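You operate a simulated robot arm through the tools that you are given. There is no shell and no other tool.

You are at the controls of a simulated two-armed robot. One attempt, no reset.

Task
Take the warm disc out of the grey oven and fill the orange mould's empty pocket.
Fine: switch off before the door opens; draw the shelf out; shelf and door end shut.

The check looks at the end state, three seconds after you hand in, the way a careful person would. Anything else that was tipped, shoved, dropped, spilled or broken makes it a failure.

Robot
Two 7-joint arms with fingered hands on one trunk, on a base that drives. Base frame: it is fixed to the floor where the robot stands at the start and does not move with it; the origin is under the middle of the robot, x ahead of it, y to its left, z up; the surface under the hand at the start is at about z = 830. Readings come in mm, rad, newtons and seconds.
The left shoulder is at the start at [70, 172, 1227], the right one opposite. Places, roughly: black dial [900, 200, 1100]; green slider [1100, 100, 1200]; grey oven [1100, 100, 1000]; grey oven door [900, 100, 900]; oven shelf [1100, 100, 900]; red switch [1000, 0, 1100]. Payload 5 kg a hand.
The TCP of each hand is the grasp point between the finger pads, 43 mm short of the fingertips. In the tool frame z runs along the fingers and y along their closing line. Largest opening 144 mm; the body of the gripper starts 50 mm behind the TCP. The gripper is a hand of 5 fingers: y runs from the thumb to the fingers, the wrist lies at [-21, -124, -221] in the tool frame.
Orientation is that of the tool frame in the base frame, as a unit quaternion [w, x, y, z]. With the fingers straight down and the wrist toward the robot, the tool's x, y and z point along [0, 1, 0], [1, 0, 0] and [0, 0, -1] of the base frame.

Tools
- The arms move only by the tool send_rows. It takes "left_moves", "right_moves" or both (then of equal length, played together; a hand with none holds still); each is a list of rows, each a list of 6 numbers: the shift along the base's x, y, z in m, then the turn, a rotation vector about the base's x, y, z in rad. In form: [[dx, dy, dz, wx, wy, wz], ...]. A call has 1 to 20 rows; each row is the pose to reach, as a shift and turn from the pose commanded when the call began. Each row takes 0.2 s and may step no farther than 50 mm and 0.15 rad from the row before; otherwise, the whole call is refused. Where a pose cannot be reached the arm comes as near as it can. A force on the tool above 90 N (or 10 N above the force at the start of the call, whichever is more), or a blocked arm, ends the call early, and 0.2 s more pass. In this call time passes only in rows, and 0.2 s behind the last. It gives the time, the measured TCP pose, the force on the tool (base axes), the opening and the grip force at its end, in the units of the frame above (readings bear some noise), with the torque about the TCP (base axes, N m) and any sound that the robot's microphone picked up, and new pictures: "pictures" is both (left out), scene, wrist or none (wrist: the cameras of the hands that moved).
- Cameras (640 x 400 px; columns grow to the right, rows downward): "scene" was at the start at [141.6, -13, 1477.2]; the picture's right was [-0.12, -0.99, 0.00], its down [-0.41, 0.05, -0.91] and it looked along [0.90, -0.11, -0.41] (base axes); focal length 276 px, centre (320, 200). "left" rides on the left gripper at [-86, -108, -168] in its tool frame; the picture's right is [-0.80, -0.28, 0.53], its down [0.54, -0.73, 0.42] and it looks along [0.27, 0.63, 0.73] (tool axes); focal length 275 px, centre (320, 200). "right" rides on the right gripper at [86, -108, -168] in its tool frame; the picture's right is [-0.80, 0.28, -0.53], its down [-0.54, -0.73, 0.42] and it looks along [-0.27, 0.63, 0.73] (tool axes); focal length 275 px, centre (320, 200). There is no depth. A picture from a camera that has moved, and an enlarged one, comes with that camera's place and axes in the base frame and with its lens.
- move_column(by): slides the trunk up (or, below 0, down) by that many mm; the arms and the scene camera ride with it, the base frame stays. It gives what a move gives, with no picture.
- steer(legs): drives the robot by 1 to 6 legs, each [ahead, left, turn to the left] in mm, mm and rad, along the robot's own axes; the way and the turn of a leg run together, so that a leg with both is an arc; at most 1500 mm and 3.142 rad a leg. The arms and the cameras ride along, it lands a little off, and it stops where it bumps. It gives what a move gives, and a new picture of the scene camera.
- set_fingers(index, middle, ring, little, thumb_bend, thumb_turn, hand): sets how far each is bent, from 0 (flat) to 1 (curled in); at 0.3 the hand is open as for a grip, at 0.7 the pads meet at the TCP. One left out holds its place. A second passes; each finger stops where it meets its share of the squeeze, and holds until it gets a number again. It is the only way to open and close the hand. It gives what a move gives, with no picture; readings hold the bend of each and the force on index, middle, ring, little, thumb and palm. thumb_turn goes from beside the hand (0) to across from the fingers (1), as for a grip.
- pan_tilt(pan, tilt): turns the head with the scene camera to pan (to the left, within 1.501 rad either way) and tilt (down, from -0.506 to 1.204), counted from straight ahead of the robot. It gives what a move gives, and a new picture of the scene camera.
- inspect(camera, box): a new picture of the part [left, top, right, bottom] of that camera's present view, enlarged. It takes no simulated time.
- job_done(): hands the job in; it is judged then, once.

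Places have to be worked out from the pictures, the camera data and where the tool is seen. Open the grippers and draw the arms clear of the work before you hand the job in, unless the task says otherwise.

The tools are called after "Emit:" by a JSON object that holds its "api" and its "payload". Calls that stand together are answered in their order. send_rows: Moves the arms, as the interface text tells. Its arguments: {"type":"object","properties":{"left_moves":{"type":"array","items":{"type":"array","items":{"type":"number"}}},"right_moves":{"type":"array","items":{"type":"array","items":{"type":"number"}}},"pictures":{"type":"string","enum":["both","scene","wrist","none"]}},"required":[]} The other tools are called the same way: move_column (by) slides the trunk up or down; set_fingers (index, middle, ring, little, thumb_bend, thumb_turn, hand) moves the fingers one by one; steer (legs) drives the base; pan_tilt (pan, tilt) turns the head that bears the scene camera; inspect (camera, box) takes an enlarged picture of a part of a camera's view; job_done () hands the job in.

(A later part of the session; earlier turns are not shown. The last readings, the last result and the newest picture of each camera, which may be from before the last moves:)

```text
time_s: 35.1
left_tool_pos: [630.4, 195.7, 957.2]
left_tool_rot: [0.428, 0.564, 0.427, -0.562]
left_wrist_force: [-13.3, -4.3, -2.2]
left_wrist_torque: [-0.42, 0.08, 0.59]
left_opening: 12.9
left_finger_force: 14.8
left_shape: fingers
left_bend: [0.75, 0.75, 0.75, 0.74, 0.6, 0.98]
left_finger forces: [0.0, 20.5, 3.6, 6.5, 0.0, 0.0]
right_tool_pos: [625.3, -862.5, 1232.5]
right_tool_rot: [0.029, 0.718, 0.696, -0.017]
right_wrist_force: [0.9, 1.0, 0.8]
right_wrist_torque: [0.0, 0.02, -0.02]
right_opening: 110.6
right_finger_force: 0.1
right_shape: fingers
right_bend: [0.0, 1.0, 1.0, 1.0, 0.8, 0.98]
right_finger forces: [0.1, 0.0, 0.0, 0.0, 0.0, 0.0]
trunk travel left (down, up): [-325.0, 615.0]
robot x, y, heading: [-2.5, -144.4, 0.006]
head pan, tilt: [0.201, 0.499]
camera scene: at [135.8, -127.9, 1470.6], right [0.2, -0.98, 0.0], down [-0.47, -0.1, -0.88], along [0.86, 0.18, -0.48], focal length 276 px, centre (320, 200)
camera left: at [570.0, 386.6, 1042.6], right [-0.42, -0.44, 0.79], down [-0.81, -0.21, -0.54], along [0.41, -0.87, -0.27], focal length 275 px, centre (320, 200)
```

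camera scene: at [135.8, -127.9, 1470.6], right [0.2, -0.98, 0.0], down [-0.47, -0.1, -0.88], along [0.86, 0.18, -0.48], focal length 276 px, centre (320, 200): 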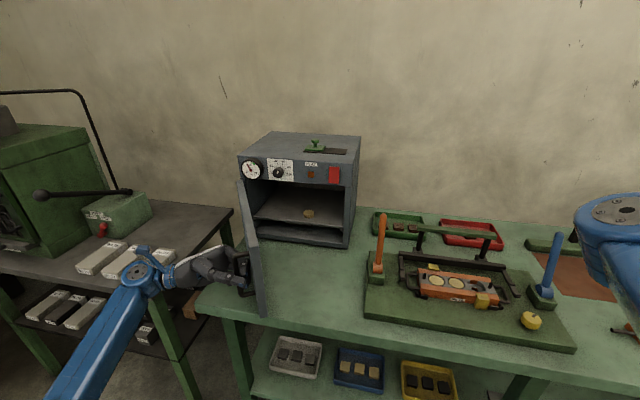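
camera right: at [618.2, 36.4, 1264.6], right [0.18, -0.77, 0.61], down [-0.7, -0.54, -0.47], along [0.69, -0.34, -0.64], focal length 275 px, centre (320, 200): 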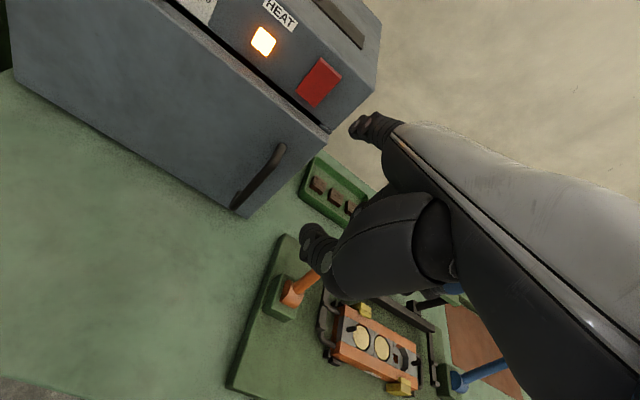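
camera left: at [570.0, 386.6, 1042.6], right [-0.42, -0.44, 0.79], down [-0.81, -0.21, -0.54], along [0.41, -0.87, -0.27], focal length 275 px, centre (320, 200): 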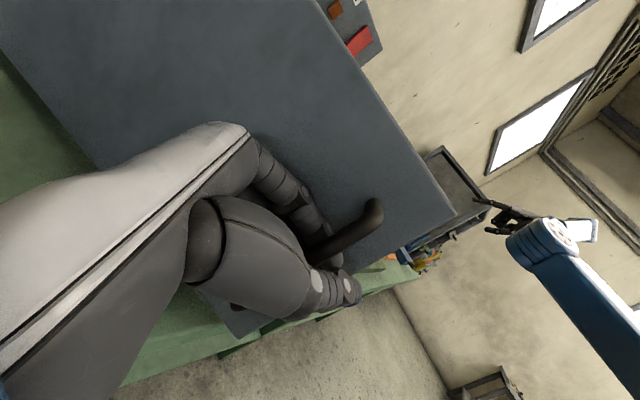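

The door is open about 60° and the disc is visible on the shelf. I'll zoom in on the interior.

Emit:
{"api": "inspect", "payload": {"camera": "scene", "box": [225, 150, 365, 260]}}

Emit:
{"api": "inspect", "payload": {"camera": "scene", "box": [180, 180, 290, 320]}}

```text
3.64 times, centred on (295, 205) of scene
camera zoom: at [135.8, -127.9, 1470.6], right [0.2, -0.98, 0.0], down [-0.47, -0.1, -0.88], along [0.86, 0.18, -0.48], focal length 1002 px, centre (411, 182)
```

zoom: 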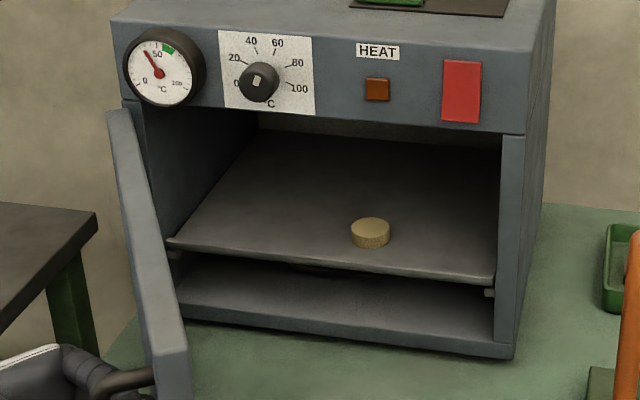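

```text
2.86 times, centred on (235, 250) of scene
camera zoom: at [135.8, -127.9, 1470.6], right [0.2, -0.98, 0.0], down [-0.47, -0.1, -0.88], along [0.86, 0.18, -0.48], focal length 787 px, centre (563, 57)
```

zoom: 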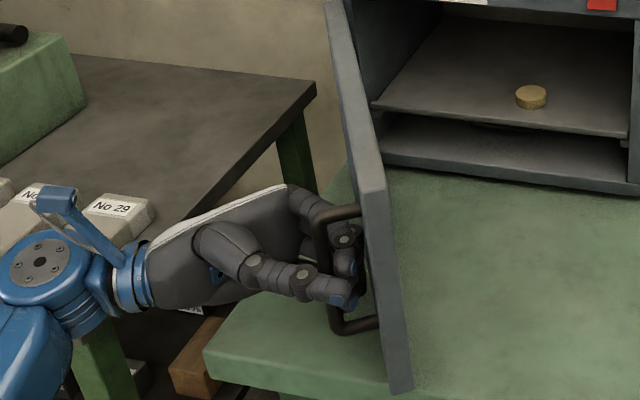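

The shelf is a flat plate at z≈893 with the disc at about (1034, 102). I'll keep hooking the handle and open the door further to about 85°, so the arm has room on its right side.

Emit:
{"api": "send_rows", "payload": {"left_moves": [[-0.01, 0.028, 0, 0, 0, -0.03], [-0.0175, 0.057, 0, 0, 0, -0.06], [-0.022, 0.087, 0, 0, 0, -0.09], [-0.0245, 0.117, 0, 0, 0, -0.12], [-0.024, 0.147, 0, 0, 0, -0.15]], "pictures": "scene"}}

Emit:
{"api": "inspect", "payload": {"camera": "scene", "box": [140, 160, 300, 320]}}

```text
time_s: 36.3
left_tool_pos: [609.4, 343.6, 955.1]
left_tool_rot: [-0.384, -0.593, -0.387, 0.593]
left_wrist_force: [0.9, 0.3, 0.6]
left_wrist_torque: [-0.05, -0.07, 0.01]
left_opening: 13.0
left_finger_force: 1.9
left_shape: fingers
left_bend: [0.75, 0.75, 0.75, 0.75, 0.6, 0.98]
left_finger forces: [0.0, 1.5, 0.4, 1.1, 0.0, 0.1]
right_tool_pos: [627.5, -864.3, 1232.2]
right_tool_rot: [0.029, 0.718, 0.695, -0.018]
right_wrist_force: [0.8, -0.5, 0.0]
right_wrist_torque: [0.0, -0.03, -0.02]
right_opening: 110.6
right_finger_force: 0.0
right_shape: fingers
right_bend: [0.0, 1.0, 1.0, 1.0, 0.8, 0.98]
right_finger forces: [0.0, 0.0, 0.1, 0.0, 0.0, 0.0]
trunk travel left (down, up): [-325.0, 615.0]
robot x, y, heading: [-4.0, -146.2, 0.01]
head pan, tilt: [0.201, 0.499]
camera scene: at [137.5, -127.9, 1470.5], right [0.2, -0.98, 0.0], down [-0.47, -0.1, -0.88], along [0.86, 0.18, -0.48], focal length 276 px, centre (320, 200)
```

scene: 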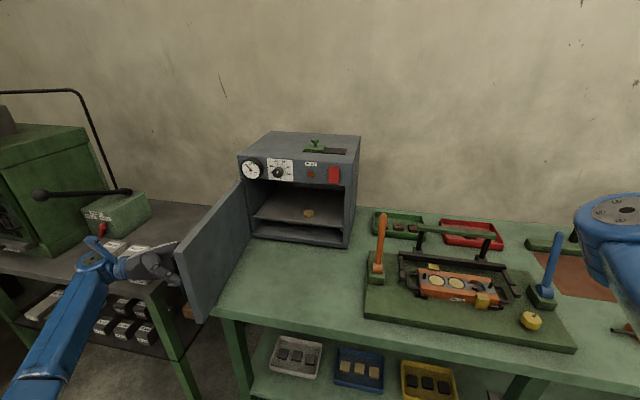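

```text
2.50 times, centred on (220, 240) of scene
camera zoom: at [137.5, -127.9, 1470.5], right [0.2, -0.98, 0.0], down [-0.47, -0.1, -0.88], along [0.86, 0.18, -0.48], focal length 689 px, centre (570, 100)
```

zoom: 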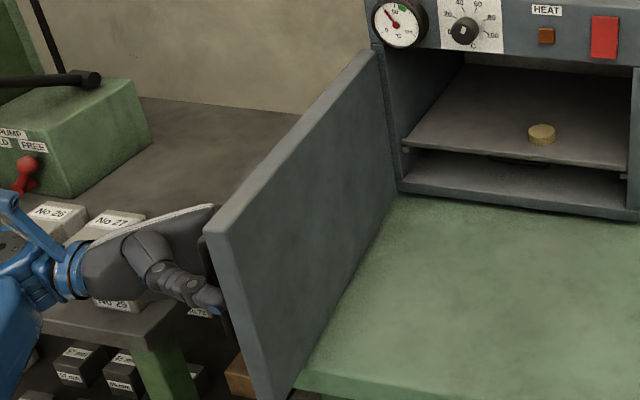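

The door is at about 87°. I'll release the handle by opening the fingers slightly and backing out to the left.

Emit:
{"api": "set_fingers", "payload": {"hand": "left", "index": 0.52, "middle": 0.52, "ring": 0.52, "little": 0.52, "thumb_bend": 0.25}}

Emit:
{"api": "send_rows", "payload": {"left_moves": [[0.004, 0.012, 0, 0, 0, 0], [0.01, 0.025, 0, 0, 0, 0], [0.014, 0.038, 0, 0, 0, 0], [0.016, 0.05, 0, 0, 0, 0]], "pictures": "both"}}

Emit:
{"api": "inspect", "payload": {"camera": "scene", "box": [100, 200, 260, 320]}}

```text
time_s: 37.3
left_tool_pos: [608.5, 342.6, 954.3]
left_tool_rot: [0.385, 0.593, 0.386, -0.593]
left_wrist_force: [0.2, -0.8, 0.0]
left_wrist_torque: [0.0, 0.0, -0.01]
left_opening: 115.7
left_finger_force: 0.1
left_shape: fingers
left_bend: [0.52, 0.52, 0.52, 0.52, 0.25, 0.98]
left_finger forces: [0.0, 0.0, 0.0, 0.0, 0.0, 0.1]
right_tool_pos: [626.8, -863.8, 1231.2]
right_tool_rot: [0.028, 0.718, 0.696, -0.017]
right_wrist_force: [-0.8, 0.3, -0.1]
right_wrist_torque: [-0.01, -0.05, -0.03]
right_opening: 110.8
right_finger_force: 0.1
right_shape: fingers
right_bend: [0.0, 1.0, 1.0, 1.0, 0.8, 0.98]
right_finger forces: [0.1, 0.0, 0.1, 0.0, 0.0, 0.0]
trunk travel left (down, up): [-325.0, 615.0]
robot x, y, heading: [-3.9, -150.8, 0.004]
head pan, tilt: [0.201, 0.499]
```

```text
time_s: 38.3
left_tool_pos: [622.7, 392.4, 953.7]
left_tool_rot: [0.385, 0.594, 0.385, -0.592]
left_wrist_force: [-0.8, -0.5, -0.9]
left_wrist_torque: [0.04, 0.03, 0.01]
left_opening: 115.7
left_finger_force: 0.1
left_shape: fingers
left_bend: [0.52, 0.52, 0.52, 0.52, 0.25, 0.98]
left_finger forces: [0.1, 0.1, 0.0, 0.0, 0.0, 0.1]
right_tool_pos: [627.3, -864.0, 1230.9]
right_tool_rot: [0.029, 0.718, 0.695, -0.017]
right_wrist_force: [-0.1, -0.1, 0.4]
right_wrist_torque: [-0.03, -0.01, -0.03]
right_opening: 110.6
right_finger_force: 0.0
right_shape: fingers
right_bend: [0.0, 1.0, 1.0, 1.0, 0.8, 0.98]
right_finger forces: [0.0, 0.0, 0.0, 0.0, 0.0, 0.0]
trunk travel left (down, up): [-325.0, 615.0]
robot x, y, heading: [-1.0, -147.3, 0.002]
head pan, tilt: [0.201, 0.499]
camera scene: at [137.1, -128.1, 1470.5], right [0.2, -0.98, 0.0], down [-0.47, -0.1, -0.88], along [0.86, 0.18, -0.48], focal length 276 px, centre (320, 200)
camera left: at [592.4, 589.3, 1040.5], right [-0.48, -0.37, 0.8], down [-0.83, -0.09, -0.54], along [0.27, -0.92, -0.27], focal length 275 px, centre (320, 200)
```

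scene: 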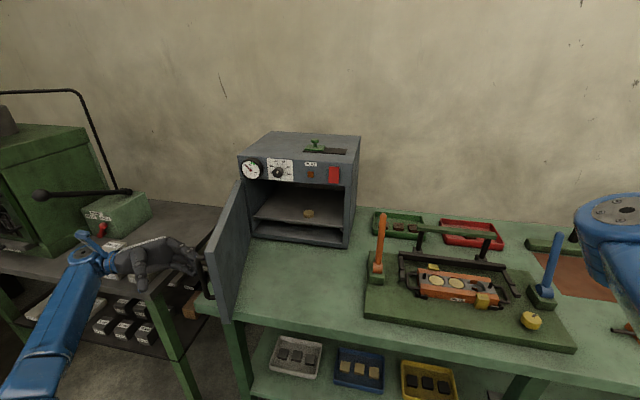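
left: 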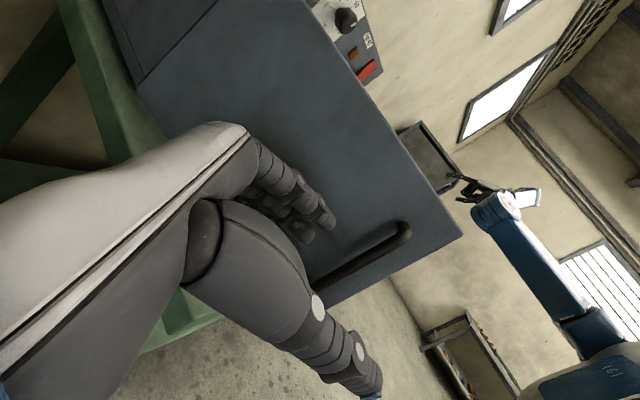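

```text
3.33 times, centred on (180, 260) of scene
camera zoom: at [137.1, -128.1, 1470.5], right [0.2, -0.98, 0.0], down [-0.47, -0.1, -0.88], along [0.86, 0.18, -0.48], focal length 918 px, centre (787, 0)
```

zoom: 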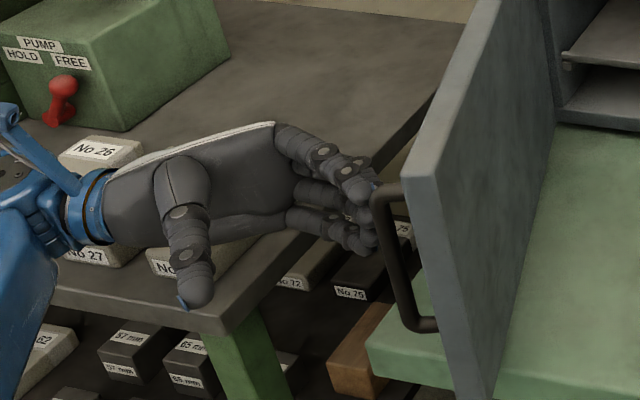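

The door eased back to about 78° when the fingers opened, but the hand is out of the handle. I'll lift the hand above the door's top edge (z≈1070) while yawing it back.

Emit:
{"api": "send_rows", "payload": {"left_moves": [[0.0, 0.012, 0.015, 0, 0, 0], [-0.01, 0.016, 0.055, 0, 0, 0.1], [-0.02, 0.016, 0.1, 0, 0, 0.2], [-0.03, 0.01, 0.145, 0, 0, 0.3], [-0.04, 0.0, 0.19, 0, 0, 0.436], [-0.04, 0.0, 0.235, 0, 0, 0.436], [-0.04, 0.0, 0.25, 0, 0, 0.436]], "pictures": "scene"}}

```text
time_s: 39.9
left_tool_pos: [582.7, 392.2, 1205.2]
left_tool_rot: [0.503, 0.497, 0.505, -0.495]
left_wrist_force: [-0.1, 0.5, 0.0]
left_wrist_torque: [-0.02, 0.0, 0.02]
left_opening: 116.0
left_finger_force: 0.0
left_shape: fingers
left_bend: [0.52, 0.52, 0.52, 0.52, 0.25, 0.98]
left_finger forces: [0.0, 0.0, 0.1, 0.0, 0.0, 0.0]
right_tool_pos: [626.6, -864.1, 1231.9]
right_tool_rot: [0.029, 0.718, 0.695, -0.017]
right_wrist_force: [0.0, -0.7, 0.4]
right_wrist_torque: [0.02, 0.04, 0.0]
right_opening: 110.8
right_finger_force: 0.1
right_shape: fingers
right_bend: [0.0, 1.0, 1.0, 1.0, 0.8, 0.98]
right_finger forces: [0.0, 0.0, 0.0, 0.0, 0.0, 0.1]
trunk travel left (down, up): [-325.0, 615.0]
robot x, y, heading: [-4.3, -147.6, 0.005]
head pan, tilt: [0.201, 0.499]
camera scene: at [136.7, -128.2, 1470.5], right [0.2, -0.98, 0.0], down [-0.47, -0.1, -0.88], along [0.86, 0.18, -0.48], focal length 276 px, centre (320, 200)
```

scene: 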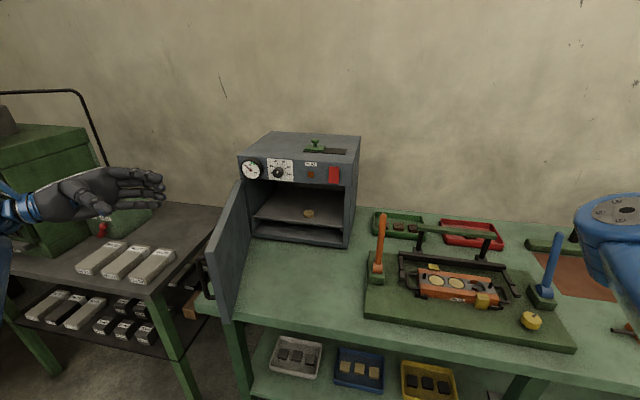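

The hand is clear above the door. Now I'll turn the tool downward while carrying it over to the door's inner side.

Emit:
{"api": "send_rows", "payload": {"left_moves": [[0.003, -0.015, 0.003, 0.143, 0, 0], [0.006, -0.03, 0.006, 0.286, 0, 0], [0.01, -0.05, 0.01, 0.428, 0, 0], [0.015, -0.07, 0.01, 0.571, 0, 0], [0.02, -0.09, 0.01, 0.714, 0, 0], [0.025, -0.11, 0.01, 0.857, 0, 0], [0.03, -0.13, 0.01, 1.0, 0, 0], [0.035, -0.15, 0.01, 1.142, 0, 0], [0.04, -0.17, 0.01, 1.285, 0, 0], [0.05, -0.19, 0.01, 1.428, 0, 0], [0.06, -0.212, 0.0, 1.571, 0, 0]], "pictures": "both"}}

Emit:
{"api": "set_fingers", "payload": {"hand": "left", "index": 0.6, "middle": 0.6, "ring": 0.6, "little": 0.6, "thumb_bend": 0.5}}

```text
time_s: 42.3
left_tool_pos: [645.1, 177.8, 1203.9]
left_tool_rot: [0.003, 0.706, 0.708, 0.008]
left_wrist_force: [0.4, -0.7, -0.3]
left_wrist_torque: [0.03, 0.02, 0.01]
left_opening: 116.0
left_finger_force: 0.0
left_shape: fingers
left_bend: [0.52, 0.52, 0.52, 0.52, 0.25, 0.98]
left_finger forces: [0.0, 0.0, 0.0, 0.1, 0.0, 0.1]
right_tool_pos: [628.8, -866.2, 1229.4]
right_tool_rot: [0.027, 0.717, 0.696, -0.017]
right_wrist_force: [1.1, 0.0, -1.1]
right_wrist_torque: [0.03, 0.06, 0.03]
right_opening: 110.4
right_finger_force: 0.0
right_shape: fingers
right_bend: [0.0, 1.0, 1.0, 1.0, 0.8, 0.98]
right_finger forces: [0.1, 0.1, 0.0, 0.0, 0.0, 0.0]
trunk travel left (down, up): [-325.0, 615.0]
robot x, y, heading: [0.8, -143.4, 0.006]
head pan, tilt: [0.201, 0.499]
camera scene: at [138.8, -130.4, 1470.4], right [0.2, -0.98, 0.0], down [-0.47, -0.1, -0.88], along [0.86, 0.18, -0.48], focal length 276 px, centre (320, 200)
camera left: at [533.4, 91.7, 1368.6], right [-0.27, -0.79, -0.54], down [-0.72, 0.54, -0.43], along [0.64, 0.27, -0.72], focal length 275 px, centre (320, 200)
```

scene: 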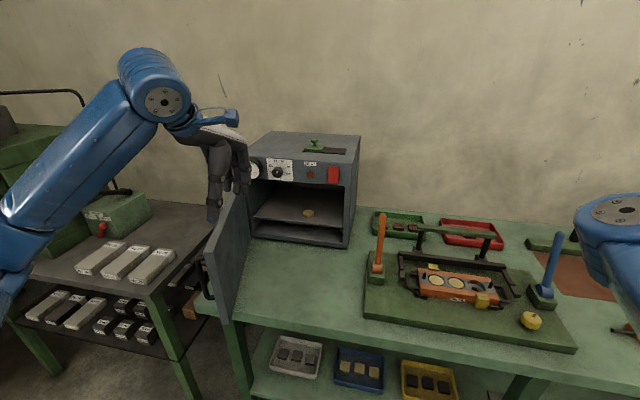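
left: 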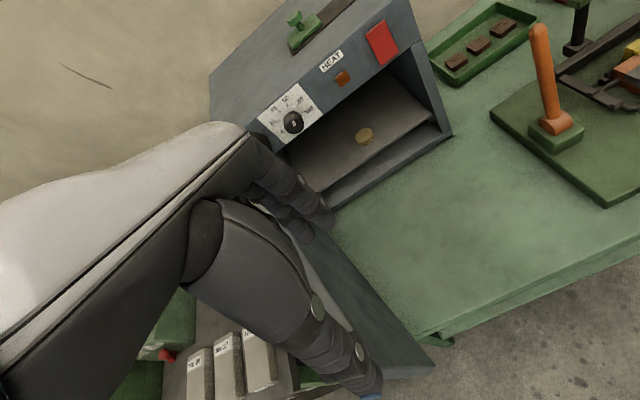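

```text
time_s: 43.3
left_tool_pos: [644.8, 181.5, 1204.1]
left_tool_rot: [0.004, 0.707, 0.707, 0.007]
left_wrist_force: [-0.1, -0.5, 0.3]
left_wrist_torque: [0.03, 0.03, 0.02]
left_opening: 61.1
left_finger_force: 0.1
left_shape: fingers
left_bend: [0.6, 0.6, 0.6, 0.6, 0.5, 0.98]
left_finger forces: [0.1, 0.0, 0.0, 0.0, 0.1, 0.2]
right_tool_pos: [627.1, -863.4, 1231.7]
right_tool_rot: [0.029, 0.718, 0.695, -0.017]
right_wrist_force: [-0.3, 0.1, 0.4]
right_wrist_torque: [0.02, 0.01, -0.02]
right_opening: 110.6
right_finger_force: 0.1
right_shape: fingers
right_bend: [0.0, 1.0, 1.0, 1.0, 0.8, 0.98]
right_finger forces: [0.0, 0.0, 0.0, 0.1, 0.1, 0.0]
trunk travel left (down, up): [-325.0, 615.0]
robot x, y, heading: [-1.2, -142.9, 0.006]
head pan, tilt: [0.201, 0.499]
```

The door is at about 73°. I'll lower the hand inside the door near its free end and push it gently left, past 90°.

Emit:
{"api": "send_rows", "payload": {"left_moves": [[0.0, -0.03, -0.035, 0, 0, 0], [0.0, -0.06, -0.075, 0, 0, 0], [0.0, -0.06, -0.12, 0, 0, 0], [0.0, -0.06, -0.165, 0, 0, 0], [0.0, -0.03, -0.165, 0, 0, 0], [0.0, 0.0, -0.165, 0, 0, 0], [0.0, 0.03, -0.165, 0, 0, 0], [0.0, 0.06, -0.165, 0, 0, 0], [0.0, 0.09, -0.165, 0, 0, 0], [0.0, 0.12, -0.165, 0, 0, 0]], "pictures": "both"}}

```text
time_s: 45.5
left_tool_pos: [642.6, 300.7, 1037.9]
left_tool_rot: [0.006, 0.707, 0.707, 0.006]
left_wrist_force: [0.3, 0.0, -0.5]
left_wrist_torque: [0.01, 0.01, -0.02]
left_opening: 60.9
left_finger_force: 0.0
left_shape: fingers
left_bend: [0.6, 0.6, 0.6, 0.6, 0.5, 0.98]
left_finger forces: [0.0, 0.1, 0.1, 0.0, 0.0, 0.0]
right_tool_pos: [624.8, -863.6, 1232.5]
right_tool_rot: [0.029, 0.719, 0.695, -0.018]
right_wrist_force: [-0.1, -0.2, 0.3]
right_wrist_torque: [-0.01, -0.01, 0.01]
right_opening: 110.8
right_finger_force: 0.0
right_shape: fingers
right_bend: [0.0, 1.0, 1.0, 1.0, 0.8, 0.98]
right_finger forces: [0.0, 0.0, 0.1, 0.1, 0.0, 0.0]
trunk travel left (down, up): [-325.0, 615.0]
robot x, y, heading: [-3.6, -145.1, 0.007]
head pan, tilt: [0.201, 0.499]
camera scene: at [136.2, -127.5, 1470.6], right [0.2, -0.98, 0.0], down [-0.47, -0.1, -0.88], along [0.86, 0.18, -0.48], focal length 276 px, centre (320, 200)
camera left: at [530.6, 214.8, 1202.6], right [-0.28, -0.8, -0.54], down [-0.72, 0.54, -0.43], along [0.64, 0.27, -0.72], focal length 275 px, centre (320, 200)
```

scene: 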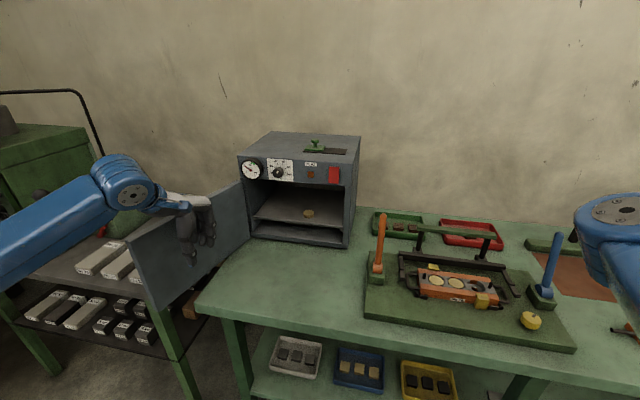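
left: 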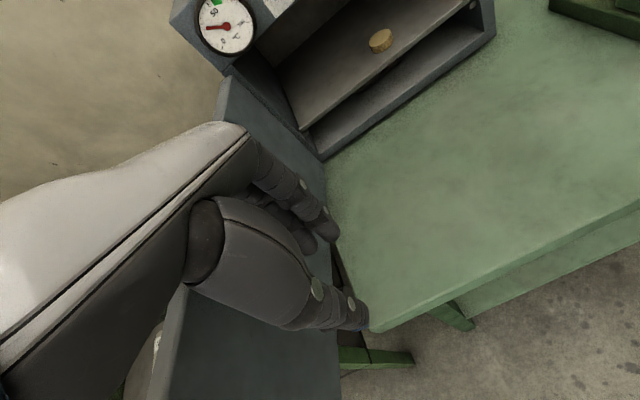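

The door is now past 100°. I'll zoom to make sure it hasn't touched anything on the left table, and look at the interior.

Emit:
{"api": "inspect", "payload": {"camera": "scene", "box": [60, 160, 270, 330]}}

Emit:
{"api": "inspect", "payload": {"camera": "scene", "box": [235, 160, 365, 250]}}

Emit:
{"api": "inspect", "payload": {"camera": "left", "box": [200, 0, 520, 180]}}

```text
2.35 times, centred on (165, 245) of scene
camera zoom: at [136.2, -127.5, 1470.6], right [0.2, -0.98, 0.0], down [-0.47, -0.1, -0.88], along [0.86, 0.18, -0.48], focal length 648 px, centre (685, 94)
```

zoom: 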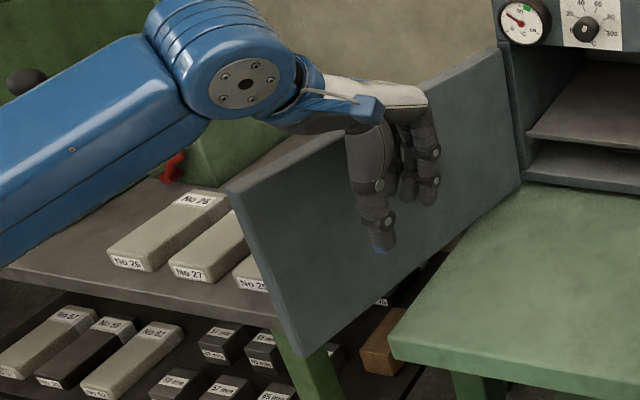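

```text
4.44 times, centred on (300, 205) of scene
camera zoom: at [136.2, -127.5, 1470.6], right [0.2, -0.98, 0.0], down [-0.47, -0.1, -0.88], along [0.86, 0.18, -0.48], focal length 1224 px, centre (409, 178)
```

zoom: 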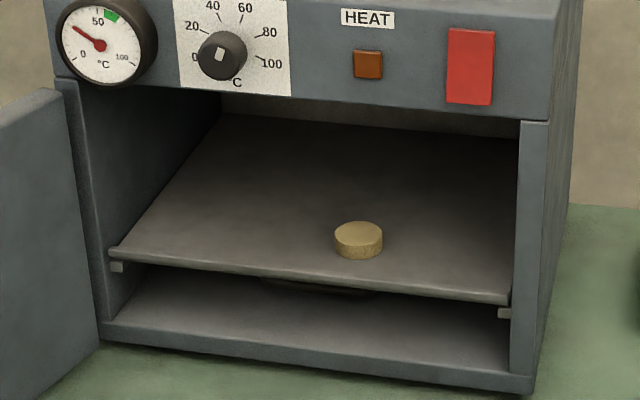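

```text
2.00 times, centred on (360, 90) of left
camera zoom: at [530.6, 214.8, 1202.6], right [-0.28, -0.8, -0.54], down [-0.72, 0.54, -0.43], along [0.64, 0.27, -0.72], focal length 551 px, centre (240, 420)
```

zoom: 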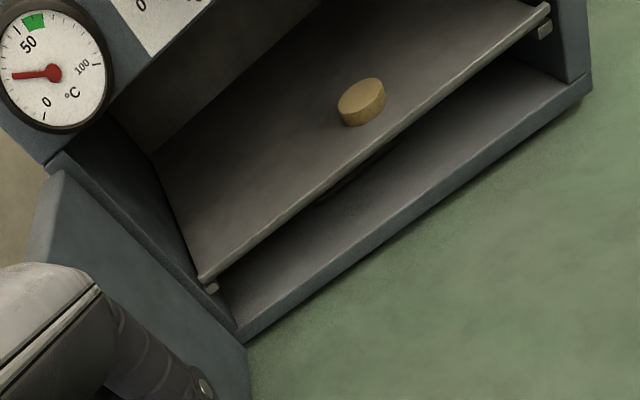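

The shelf's front edge is at x≈980, z≈893, with y from −39 to 317. The disc top is at (1032, 103, 911). There's a dark feature under the middle of the front edge, so I'll zoom in to see whether it's a pull.

Emit:
{"api": "inspect", "payload": {"camera": "scene", "box": [275, 205, 325, 240]}}

Emit:
{"api": "inspect", "payload": {"camera": "left", "box": [340, 40, 430, 110]}}

```text
11.43 times, centred on (300, 222) of scene
camera zoom: at [136.2, -127.5, 1470.6], right [0.2, -0.98, 0.0], down [-0.47, -0.1, -0.88], along [0.86, 0.18, -0.48], focal length 3149 px, centre (549, -57)
```

zoom: 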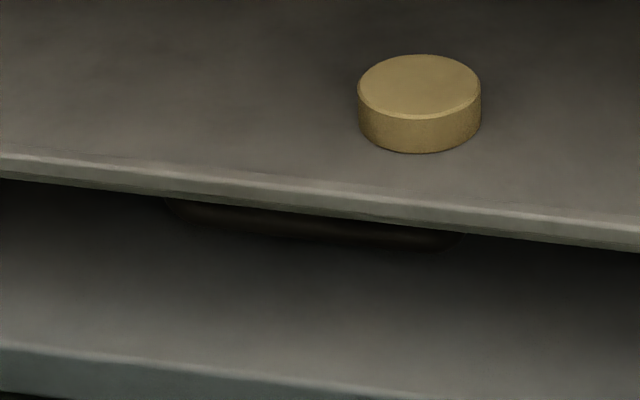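

```text
5.71 times, centred on (385, 75) of left
camera zoom: at [530.6, 214.8, 1202.6], right [-0.28, -0.8, -0.54], down [-0.72, 0.54, -0.43], along [0.64, 0.27, -0.72], focal length 1573 px, centre (-51, 914)
```

zoom: 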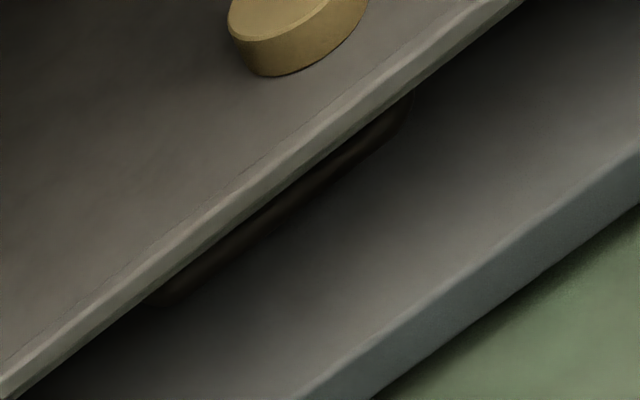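

There's a low pull loop under the shelf, too tight for the fingers, so I'll pinch the plate's front edge at about y=212, clear of the disc and the loop. I'm bringing the left hand in front of the oven and pitching it 45° forward.

Emit:
{"api": "send_rows", "payload": {"left_moves": [[0.034, -0.016, -0.012, 0, -0.112, 0], [0.068, -0.032, -0.024, 0, -0.224, 0], [0.102, -0.048, -0.036, 0, -0.336, 0], [0.136, -0.06, -0.048, 0, -0.449, 0], [0.17, -0.074, -0.062, 0, -0.561, 0], [0.204, -0.082, -0.076, 0, -0.673, 0], [0.237, -0.088, -0.09, 0, -0.785, 0]], "pictures": "both"}}

Emit:
{"api": "inspect", "payload": {"camera": "left", "box": [180, 60, 480, 330]}}

Emit:
{"api": "inspect", "payload": {"camera": "scene", "box": [200, 150, 360, 260]}}

```text
time_s: 47.1
left_tool_pos: [882.4, 213.7, 950.6]
left_tool_rot: [0.276, 0.65, 0.651, 0.278]
left_wrist_force: [0.9, 0.6, 1.2]
left_wrist_torque: [0.01, 0.08, -0.03]
left_opening: 60.6
left_finger_force: 0.0
left_shape: fingers
left_bend: [0.6, 0.6, 0.6, 0.6, 0.5, 0.98]
left_finger forces: [0.1, 0.0, 0.1, 0.0, 0.0, 0.1]
right_tool_pos: [627.8, -863.9, 1230.3]
right_tool_rot: [0.028, 0.718, 0.696, -0.018]
right_wrist_force: [1.3, -0.1, -0.8]
right_wrist_torque: [0.02, 0.07, 0.01]
right_opening: 110.5
right_finger_force: 0.1
right_shape: fingers
right_bend: [0.0, 1.0, 1.0, 1.0, 0.8, 0.98]
right_finger forces: [0.1, 0.0, 0.1, 0.0, 0.0, 0.0]
trunk travel left (down, up): [-325.0, 615.0]
robot x, y, heading: [-5.6, -147.7, 0.007]
head pan, tilt: [0.201, 0.499]
camera scene: at [138.4, -128.8, 1470.5], right [0.2, -0.98, 0.0], down [-0.47, -0.1, -0.88], along [0.86, 0.18, -0.48], focal length 276 px, centre (320, 200)
camera left: at [685.6, 127.1, 988.2], right [0.19, -0.79, -0.58], down [-0.2, 0.54, -0.81], along [0.96, 0.27, -0.06], focal length 275 px, centre (320, 200)
```

scene: 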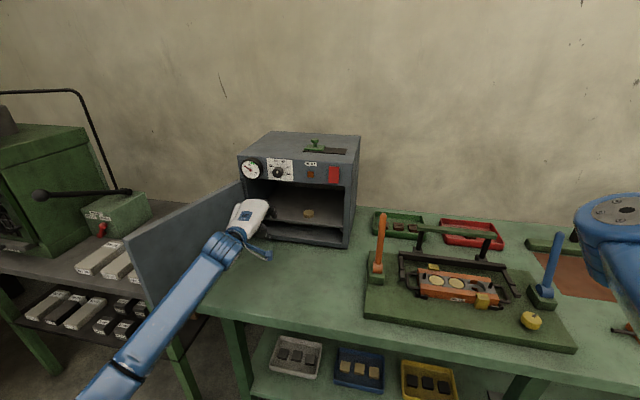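
left: 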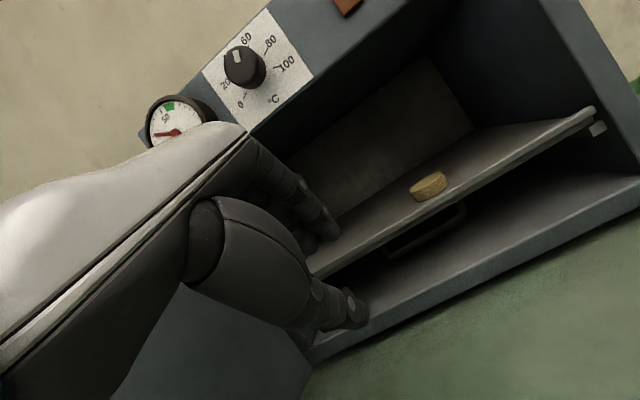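

```text
1.48 times, centred on (330, 195) of left
camera zoom: at [685.6, 127.1, 988.2], right [0.19, -0.79, -0.58], down [-0.2, 0.54, -0.81], along [0.96, 0.27, -0.06], focal length 408 px, centre (305, 207)
```

zoom: 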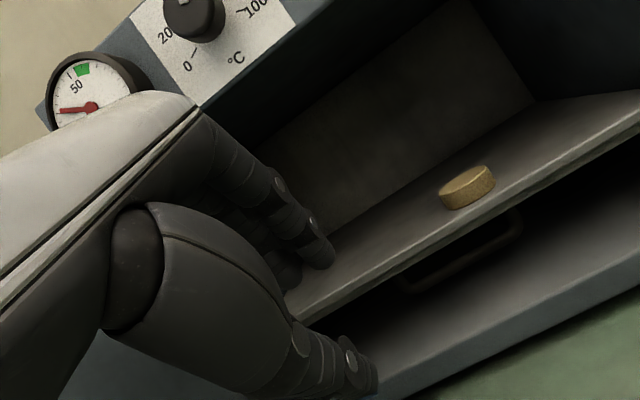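

```text
3.64 times, centred on (280, 205) of scene
camera zoom: at [138.4, -128.8, 1470.5], right [0.2, -0.98, 0.0], down [-0.47, -0.1, -0.88], along [0.86, 0.18, -0.48], focal length 1002 px, centre (466, 182)
```

zoom: 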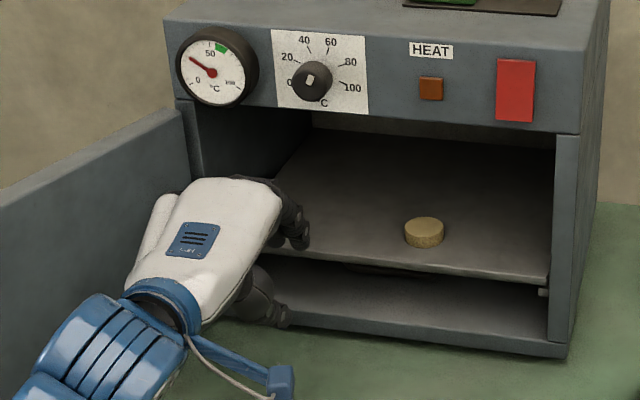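

The view shows the pull loop, with the fingers above and thumb below the plate plane. I'll set a moderate opening, lower to z≈908, and slide in so the plate's edge enters between fingers and thumb.

Emit:
{"api": "set_fingers", "payload": {"hand": "left", "index": 0.45, "middle": 0.45, "ring": 0.45, "little": 0.45, "thumb_bend": 0.6}}

Emit:
{"api": "send_rows", "payload": {"left_moves": [[0.015, 0.0, -0.02, 0, 0, 0], [0.03, 0.0, -0.04, 0, 0, 0], [0.05, 0.0, -0.042, 0, 0, 0]], "pictures": "wrist"}}

Emit:
{"api": "inspect", "payload": {"camera": "left", "box": [180, 60, 480, 330]}}

Emit:
{"api": "inspect", "payload": {"camera": "scene", "box": [220, 170, 340, 260]}}

```text
time_s: 48.1
left_tool_pos: [881.6, 212.8, 951.3]
left_tool_rot: [0.275, 0.651, 0.651, 0.276]
left_wrist_force: [-0.5, -0.5, 0.2]
left_wrist_torque: [-0.03, 0.01, 0.04]
left_opening: 70.3
left_finger_force: 0.0
left_shape: fingers
left_bend: [0.45, 0.45, 0.45, 0.45, 0.6, 0.98]
left_finger forces: [0.0, 0.0, 0.0, 0.0, 0.1, 0.0]
right_tool_pos: [626.5, -864.9, 1231.4]
right_tool_rot: [0.028, 0.718, 0.696, -0.018]
right_wrist_force: [-0.1, 0.3, 0.4]
right_wrist_torque: [-0.02, 0.03, -0.07]
right_opening: 110.8
right_finger_force: 0.1
right_shape: fingers
right_bend: [0.0, 1.0, 1.0, 1.0, 0.8, 0.98]
right_finger forces: [0.1, 0.1, 0.0, 0.1, 0.0, 0.0]
trunk travel left (down, up): [-325.0, 615.0]
robot x, y, heading: [-3.9, -148.0, 0.007]
head pan, tilt: [0.201, 0.499]
```

```text
time_s: 48.9
left_tool_pos: [930.3, 212.7, 907.9]
left_tool_rot: [0.275, 0.651, 0.652, 0.276]
left_wrist_force: [0.7, -0.7, 0.1]
left_wrist_torque: [0.0, 0.0, 0.02]
left_opening: 70.0
left_finger_force: 0.0
left_shape: fingers
left_bend: [0.45, 0.45, 0.45, 0.45, 0.6, 0.98]
left_finger forces: [0.1, 0.1, 0.0, 0.1, 0.0, 0.1]
right_tool_pos: [627.4, -865.6, 1231.0]
right_tool_rot: [0.029, 0.717, 0.696, -0.017]
right_wrist_force: [0.1, 0.2, -0.4]
right_wrist_torque: [0.01, 0.01, -0.03]
right_opening: 110.5
right_finger_force: 0.1
right_shape: fingers
right_bend: [0.0, 1.0, 1.0, 1.0, 0.8, 0.98]
right_finger forces: [0.0, 0.1, 0.0, 0.1, 0.0, 0.0]
trunk travel left (down, up): [-325.0, 615.0]
robot x, y, heading: [-0.1, -145.6, 0.008]
head pan, tilt: [0.201, 0.499]
camera left: at [734.2, 127.2, 945.4], right [0.19, -0.8, -0.58], down [-0.2, 0.54, -0.81], along [0.96, 0.27, -0.06], focal length 275 px, centre (320, 200)
```

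left: 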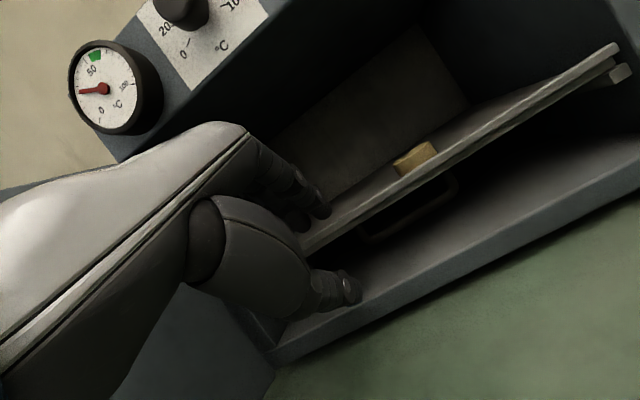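

```text
1.48 times, centred on (330, 195) of left
camera zoom: at [734.2, 127.2, 945.4], right [0.19, -0.8, -0.58], down [-0.2, 0.54, -0.81], along [0.96, 0.27, -0.06], focal length 408 px, centre (305, 207)
```

zoom: 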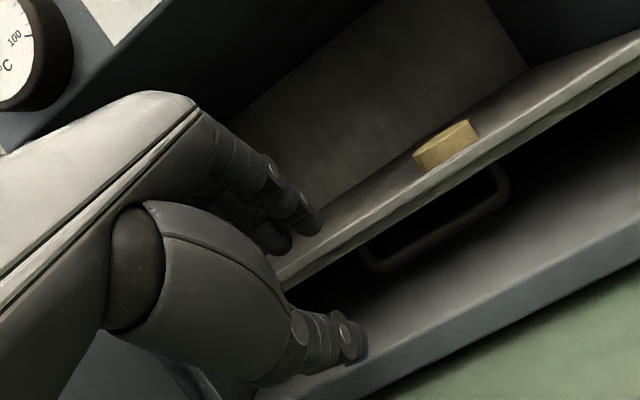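

```text
4.44 times, centred on (280, 215) of scene
camera zoom: at [137.5, -128.8, 1470.5], right [0.2, -0.98, 0.0], down [-0.47, -0.1, -0.88], along [0.86, 0.18, -0.48], focal length 1224 px, centre (498, 133)
```

zoom: 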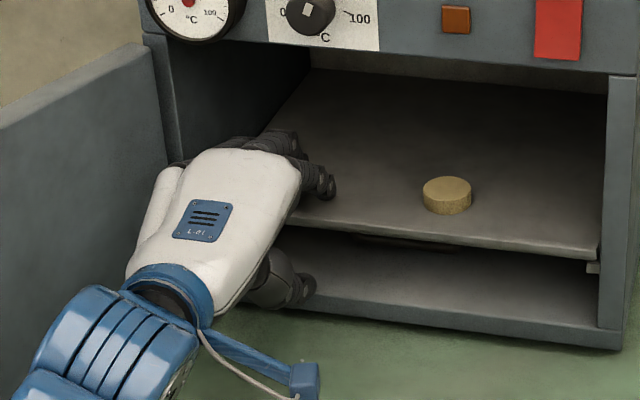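

Fingers are above the plate and the thumb is below. I'll slide forward another 52 mm while watching the force.

Emit:
{"api": "send_rows", "payload": {"left_moves": [[0.02, 0.0, 0.0, 0, 0, 0], [0.04, 0.0, 0.0, 0, 0, 0], [0.052, 0.0, 0.0, 0, 0, 0]], "pictures": "wrist"}}

Emit:
{"api": "inspect", "payload": {"camera": "left", "box": [180, 100, 480, 350]}}

Emit:
{"api": "inspect", "payload": {"camera": "scene", "box": [220, 170, 340, 260]}}

```text
time_s: 49.7
left_tool_pos: [981.9, 213.0, 906.5]
left_tool_rot: [0.274, 0.65, 0.652, 0.277]
left_wrist_force: [-0.5, 0.2, 0.1]
left_wrist_torque: [0.0, 0.0, -0.03]
left_opening: 69.8
left_finger_force: 0.1
left_shape: fingers
left_bend: [0.45, 0.45, 0.45, 0.45, 0.6, 0.98]
left_finger forces: [0.1, 0.1, 0.0, 0.1, 0.1, 0.0]
right_tool_pos: [626.5, -864.4, 1229.6]
right_tool_rot: [0.028, 0.718, 0.695, -0.018]
right_wrist_force: [-0.4, 0.0, -0.1]
right_wrist_torque: [-0.01, 0.0, -0.01]
right_opening: 110.7
right_finger_force: 0.1
right_shape: fingers
right_bend: [0.0, 1.0, 1.0, 1.0, 0.8, 0.98]
right_finger forces: [0.1, 0.0, 0.1, 0.1, 0.1, 0.0]
trunk travel left (down, up): [-325.0, 615.0]
robot x, y, heading: [-2.0, -144.6, 0.008]
head pan, tilt: [0.201, 0.499]
camera left: at [786.8, 126.9, 944.3], right [0.19, -0.79, -0.58], down [-0.2, 0.54, -0.81], along [0.96, 0.27, -0.06], focal length 275 px, centre (320, 200)
```

left: 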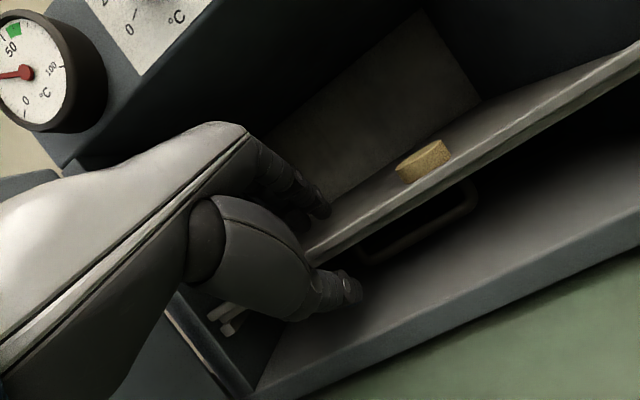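

```text
1.60 times, centred on (330, 225) of left
camera zoom: at [786.8, 126.9, 944.3], right [0.19, -0.79, -0.58], down [-0.2, 0.54, -0.81], along [0.96, 0.27, -0.06], focal length 440 px, centre (304, 160)
```

zoom: 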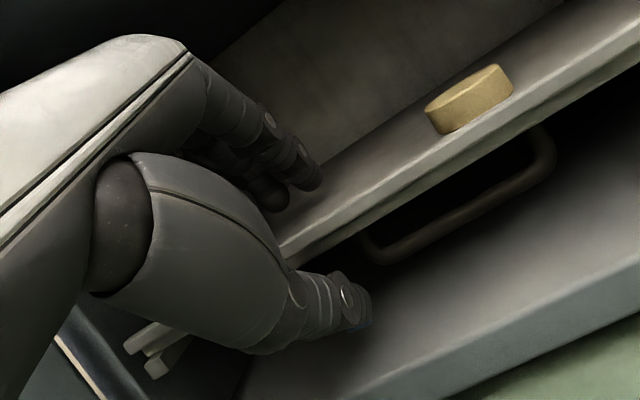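

```text
4.44 times, centred on (280, 215) of scene
camera zoom: at [137.2, -128.6, 1470.5], right [0.2, -0.98, 0.0], down [-0.47, -0.1, -0.88], along [0.86, 0.18, -0.48], focal length 1224 px, centre (498, 133)
```

zoom: 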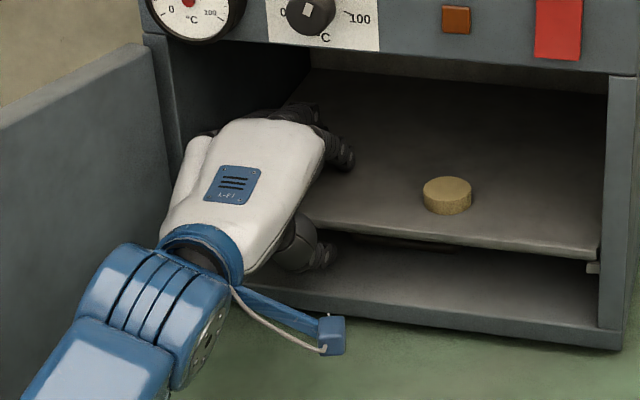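

The plate edge is inside the grip with no contact yet. I'll close fingers and thumb on it.

Emit:
{"api": "set_fingers", "payload": {"hand": "left", "index": 0.65, "middle": 0.65, "ring": 0.65, "little": 0.65, "thumb_bend": 0.8}}

Emit:
{"api": "inspect", "payload": {"camera": "left", "box": [180, 100, 480, 350]}}

Emit:
{"api": "inspect", "payload": {"camera": "scene", "box": [220, 170, 340, 260]}}

```text
time_s: 50.7
left_tool_pos: [980.7, 213.4, 909.2]
left_tool_rot: [0.276, 0.65, 0.651, 0.278]
left_wrist_force: [2.0, 1.6, 6.0]
left_wrist_torque: [0.87, -1.89, -0.28]
left_opening: 32.8
left_finger_force: 28.5
left_shape: fingers
left_bend: [0.55, 0.56, 0.59, 0.65, 0.71, 0.97]
left_finger forces: [8.6, 12.8, 10.2, 0.0, 25.8, 0.0]
right_tool_pos: [626.1, -864.3, 1232.0]
right_tool_rot: [0.029, 0.718, 0.695, -0.018]
right_wrist_force: [0.8, 0.4, -0.9]
right_wrist_torque: [0.0, 0.01, 0.0]
right_opening: 110.7
right_finger_force: 0.0
right_shape: fingers
right_bend: [0.0, 1.0, 1.0, 1.0, 0.8, 0.98]
right_finger forces: [0.0, 0.1, 0.0, 0.1, 0.0, 0.1]
trunk travel left (down, up): [-325.0, 615.0]
robot x, y, heading: [-4.0, -144.0, 0.009]
head pan, tilt: [0.201, 0.499]
```

```text
1.60 times, centred on (330, 225) of left
camera zoom: at [786.1, 126.8, 945.6], right [0.19, -0.79, -0.58], down [-0.2, 0.54, -0.81], along [0.96, 0.27, -0.06], focal length 440 px, centre (304, 160)
```

zoom: 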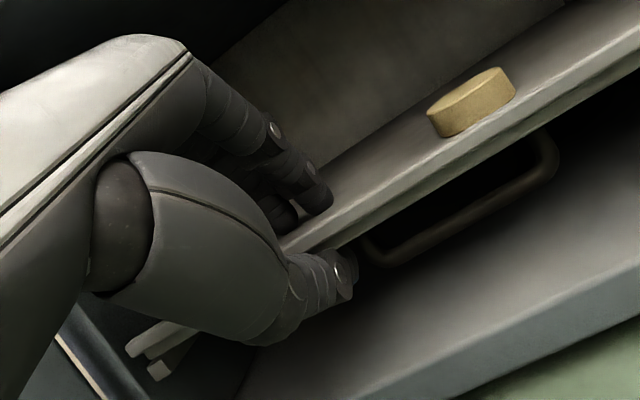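

```text
4.44 times, centred on (280, 215) of scene
camera zoom: at [136.2, -128.8, 1470.7], right [0.2, -0.98, 0.0], down [-0.47, -0.1, -0.88], along [0.86, 0.18, -0.48], focal length 1224 px, centre (498, 133)
```

zoom: 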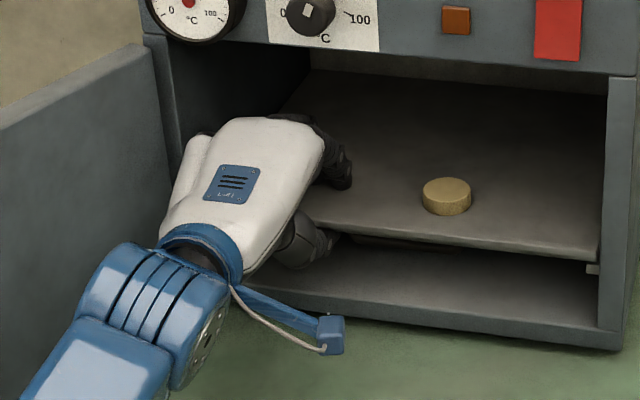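

The plate is pinched, with the thumb at 26 N below and about 32 N in total above. I'll draw the shelf out slowly.

Emit:
{"api": "send_rows", "payload": {"left_moves": [[-0.005, 0, 0, 0, 0, 0], [-0.013, 0, 0, 0, 0, 0], [-0.023, 0, 0, 0, 0, 0], [-0.033, 0, 0, 0, 0, 0], [-0.043, 0, 0, 0, 0, 0], [-0.05, 0, 0, 0, 0, 0]], "pictures": "both"}}

Emit:
{"api": "inspect", "payload": {"camera": "scene", "box": [220, 170, 360, 260]}}

```text
time_s: 52.1
left_tool_pos: [932.6, 212.3, 908.6]
left_tool_rot: [0.275, 0.65, 0.652, 0.278]
left_wrist_force: [-0.2, 6.9, 7.0]
left_wrist_torque: [0.95, -1.92, -0.05]
left_opening: 32.7
left_finger_force: 30.2
left_shape: fingers
left_bend: [0.55, 0.56, 0.59, 0.65, 0.71, 0.97]
left_finger forces: [9.0, 13.2, 10.6, 0.0, 26.7, 0.1]
right_tool_pos: [626.8, -863.2, 1232.0]
right_tool_rot: [0.029, 0.718, 0.695, -0.017]
right_wrist_force: [-0.4, 0.1, 0.1]
right_wrist_torque: [0.01, 0.0, -0.01]
right_opening: 110.3
right_finger_force: 0.1
right_shape: fingers
right_bend: [0.0, 1.0, 1.0, 1.0, 0.8, 0.98]
right_finger forces: [0.1, 0.0, 0.0, 0.0, 0.0, 0.0]
trunk travel left (down, up): [-325.0, 615.0]
robot x, y, heading: [-5.7, -145.2, 0.008]
head pan, tilt: [0.201, 0.499]
camera scene: at [135.9, -128.2, 1470.6], right [0.2, -0.98, 0.0], down [-0.47, -0.1, -0.88], along [0.86, 0.18, -0.48], focal length 276 px, centre (320, 200)
camera left: at [735.5, 126.3, 945.8], right [0.19, -0.79, -0.58], down [-0.2, 0.54, -0.81], along [0.96, 0.27, -0.06], focal length 275 px, centre (320, 200)
```

scene: 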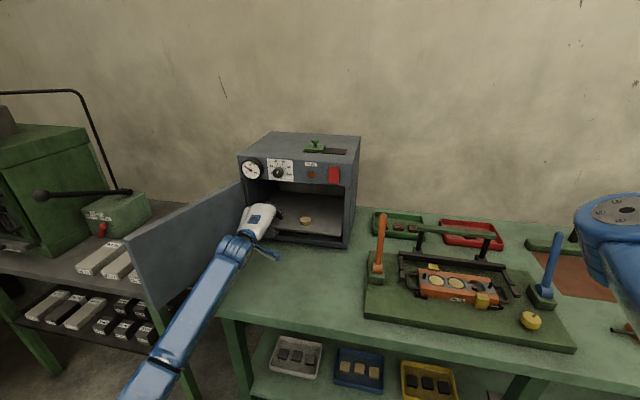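
left: 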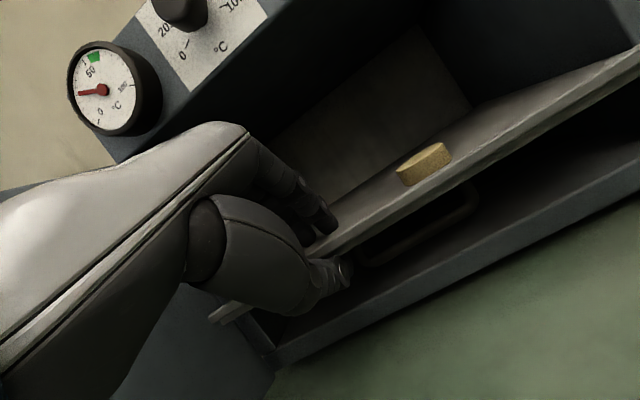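

```text
4.44 times, centred on (290, 215) of scene
camera zoom: at [135.9, -128.2, 1470.6], right [0.2, -0.98, 0.0], down [-0.47, -0.1, -0.88], along [0.86, 0.18, -0.48], focal length 1224 px, centre (453, 133)
```

zoom: 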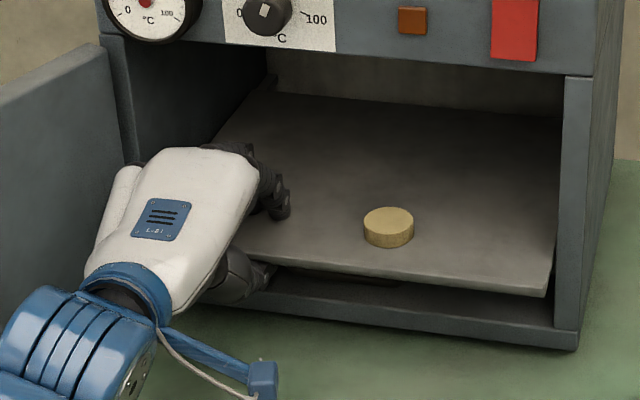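

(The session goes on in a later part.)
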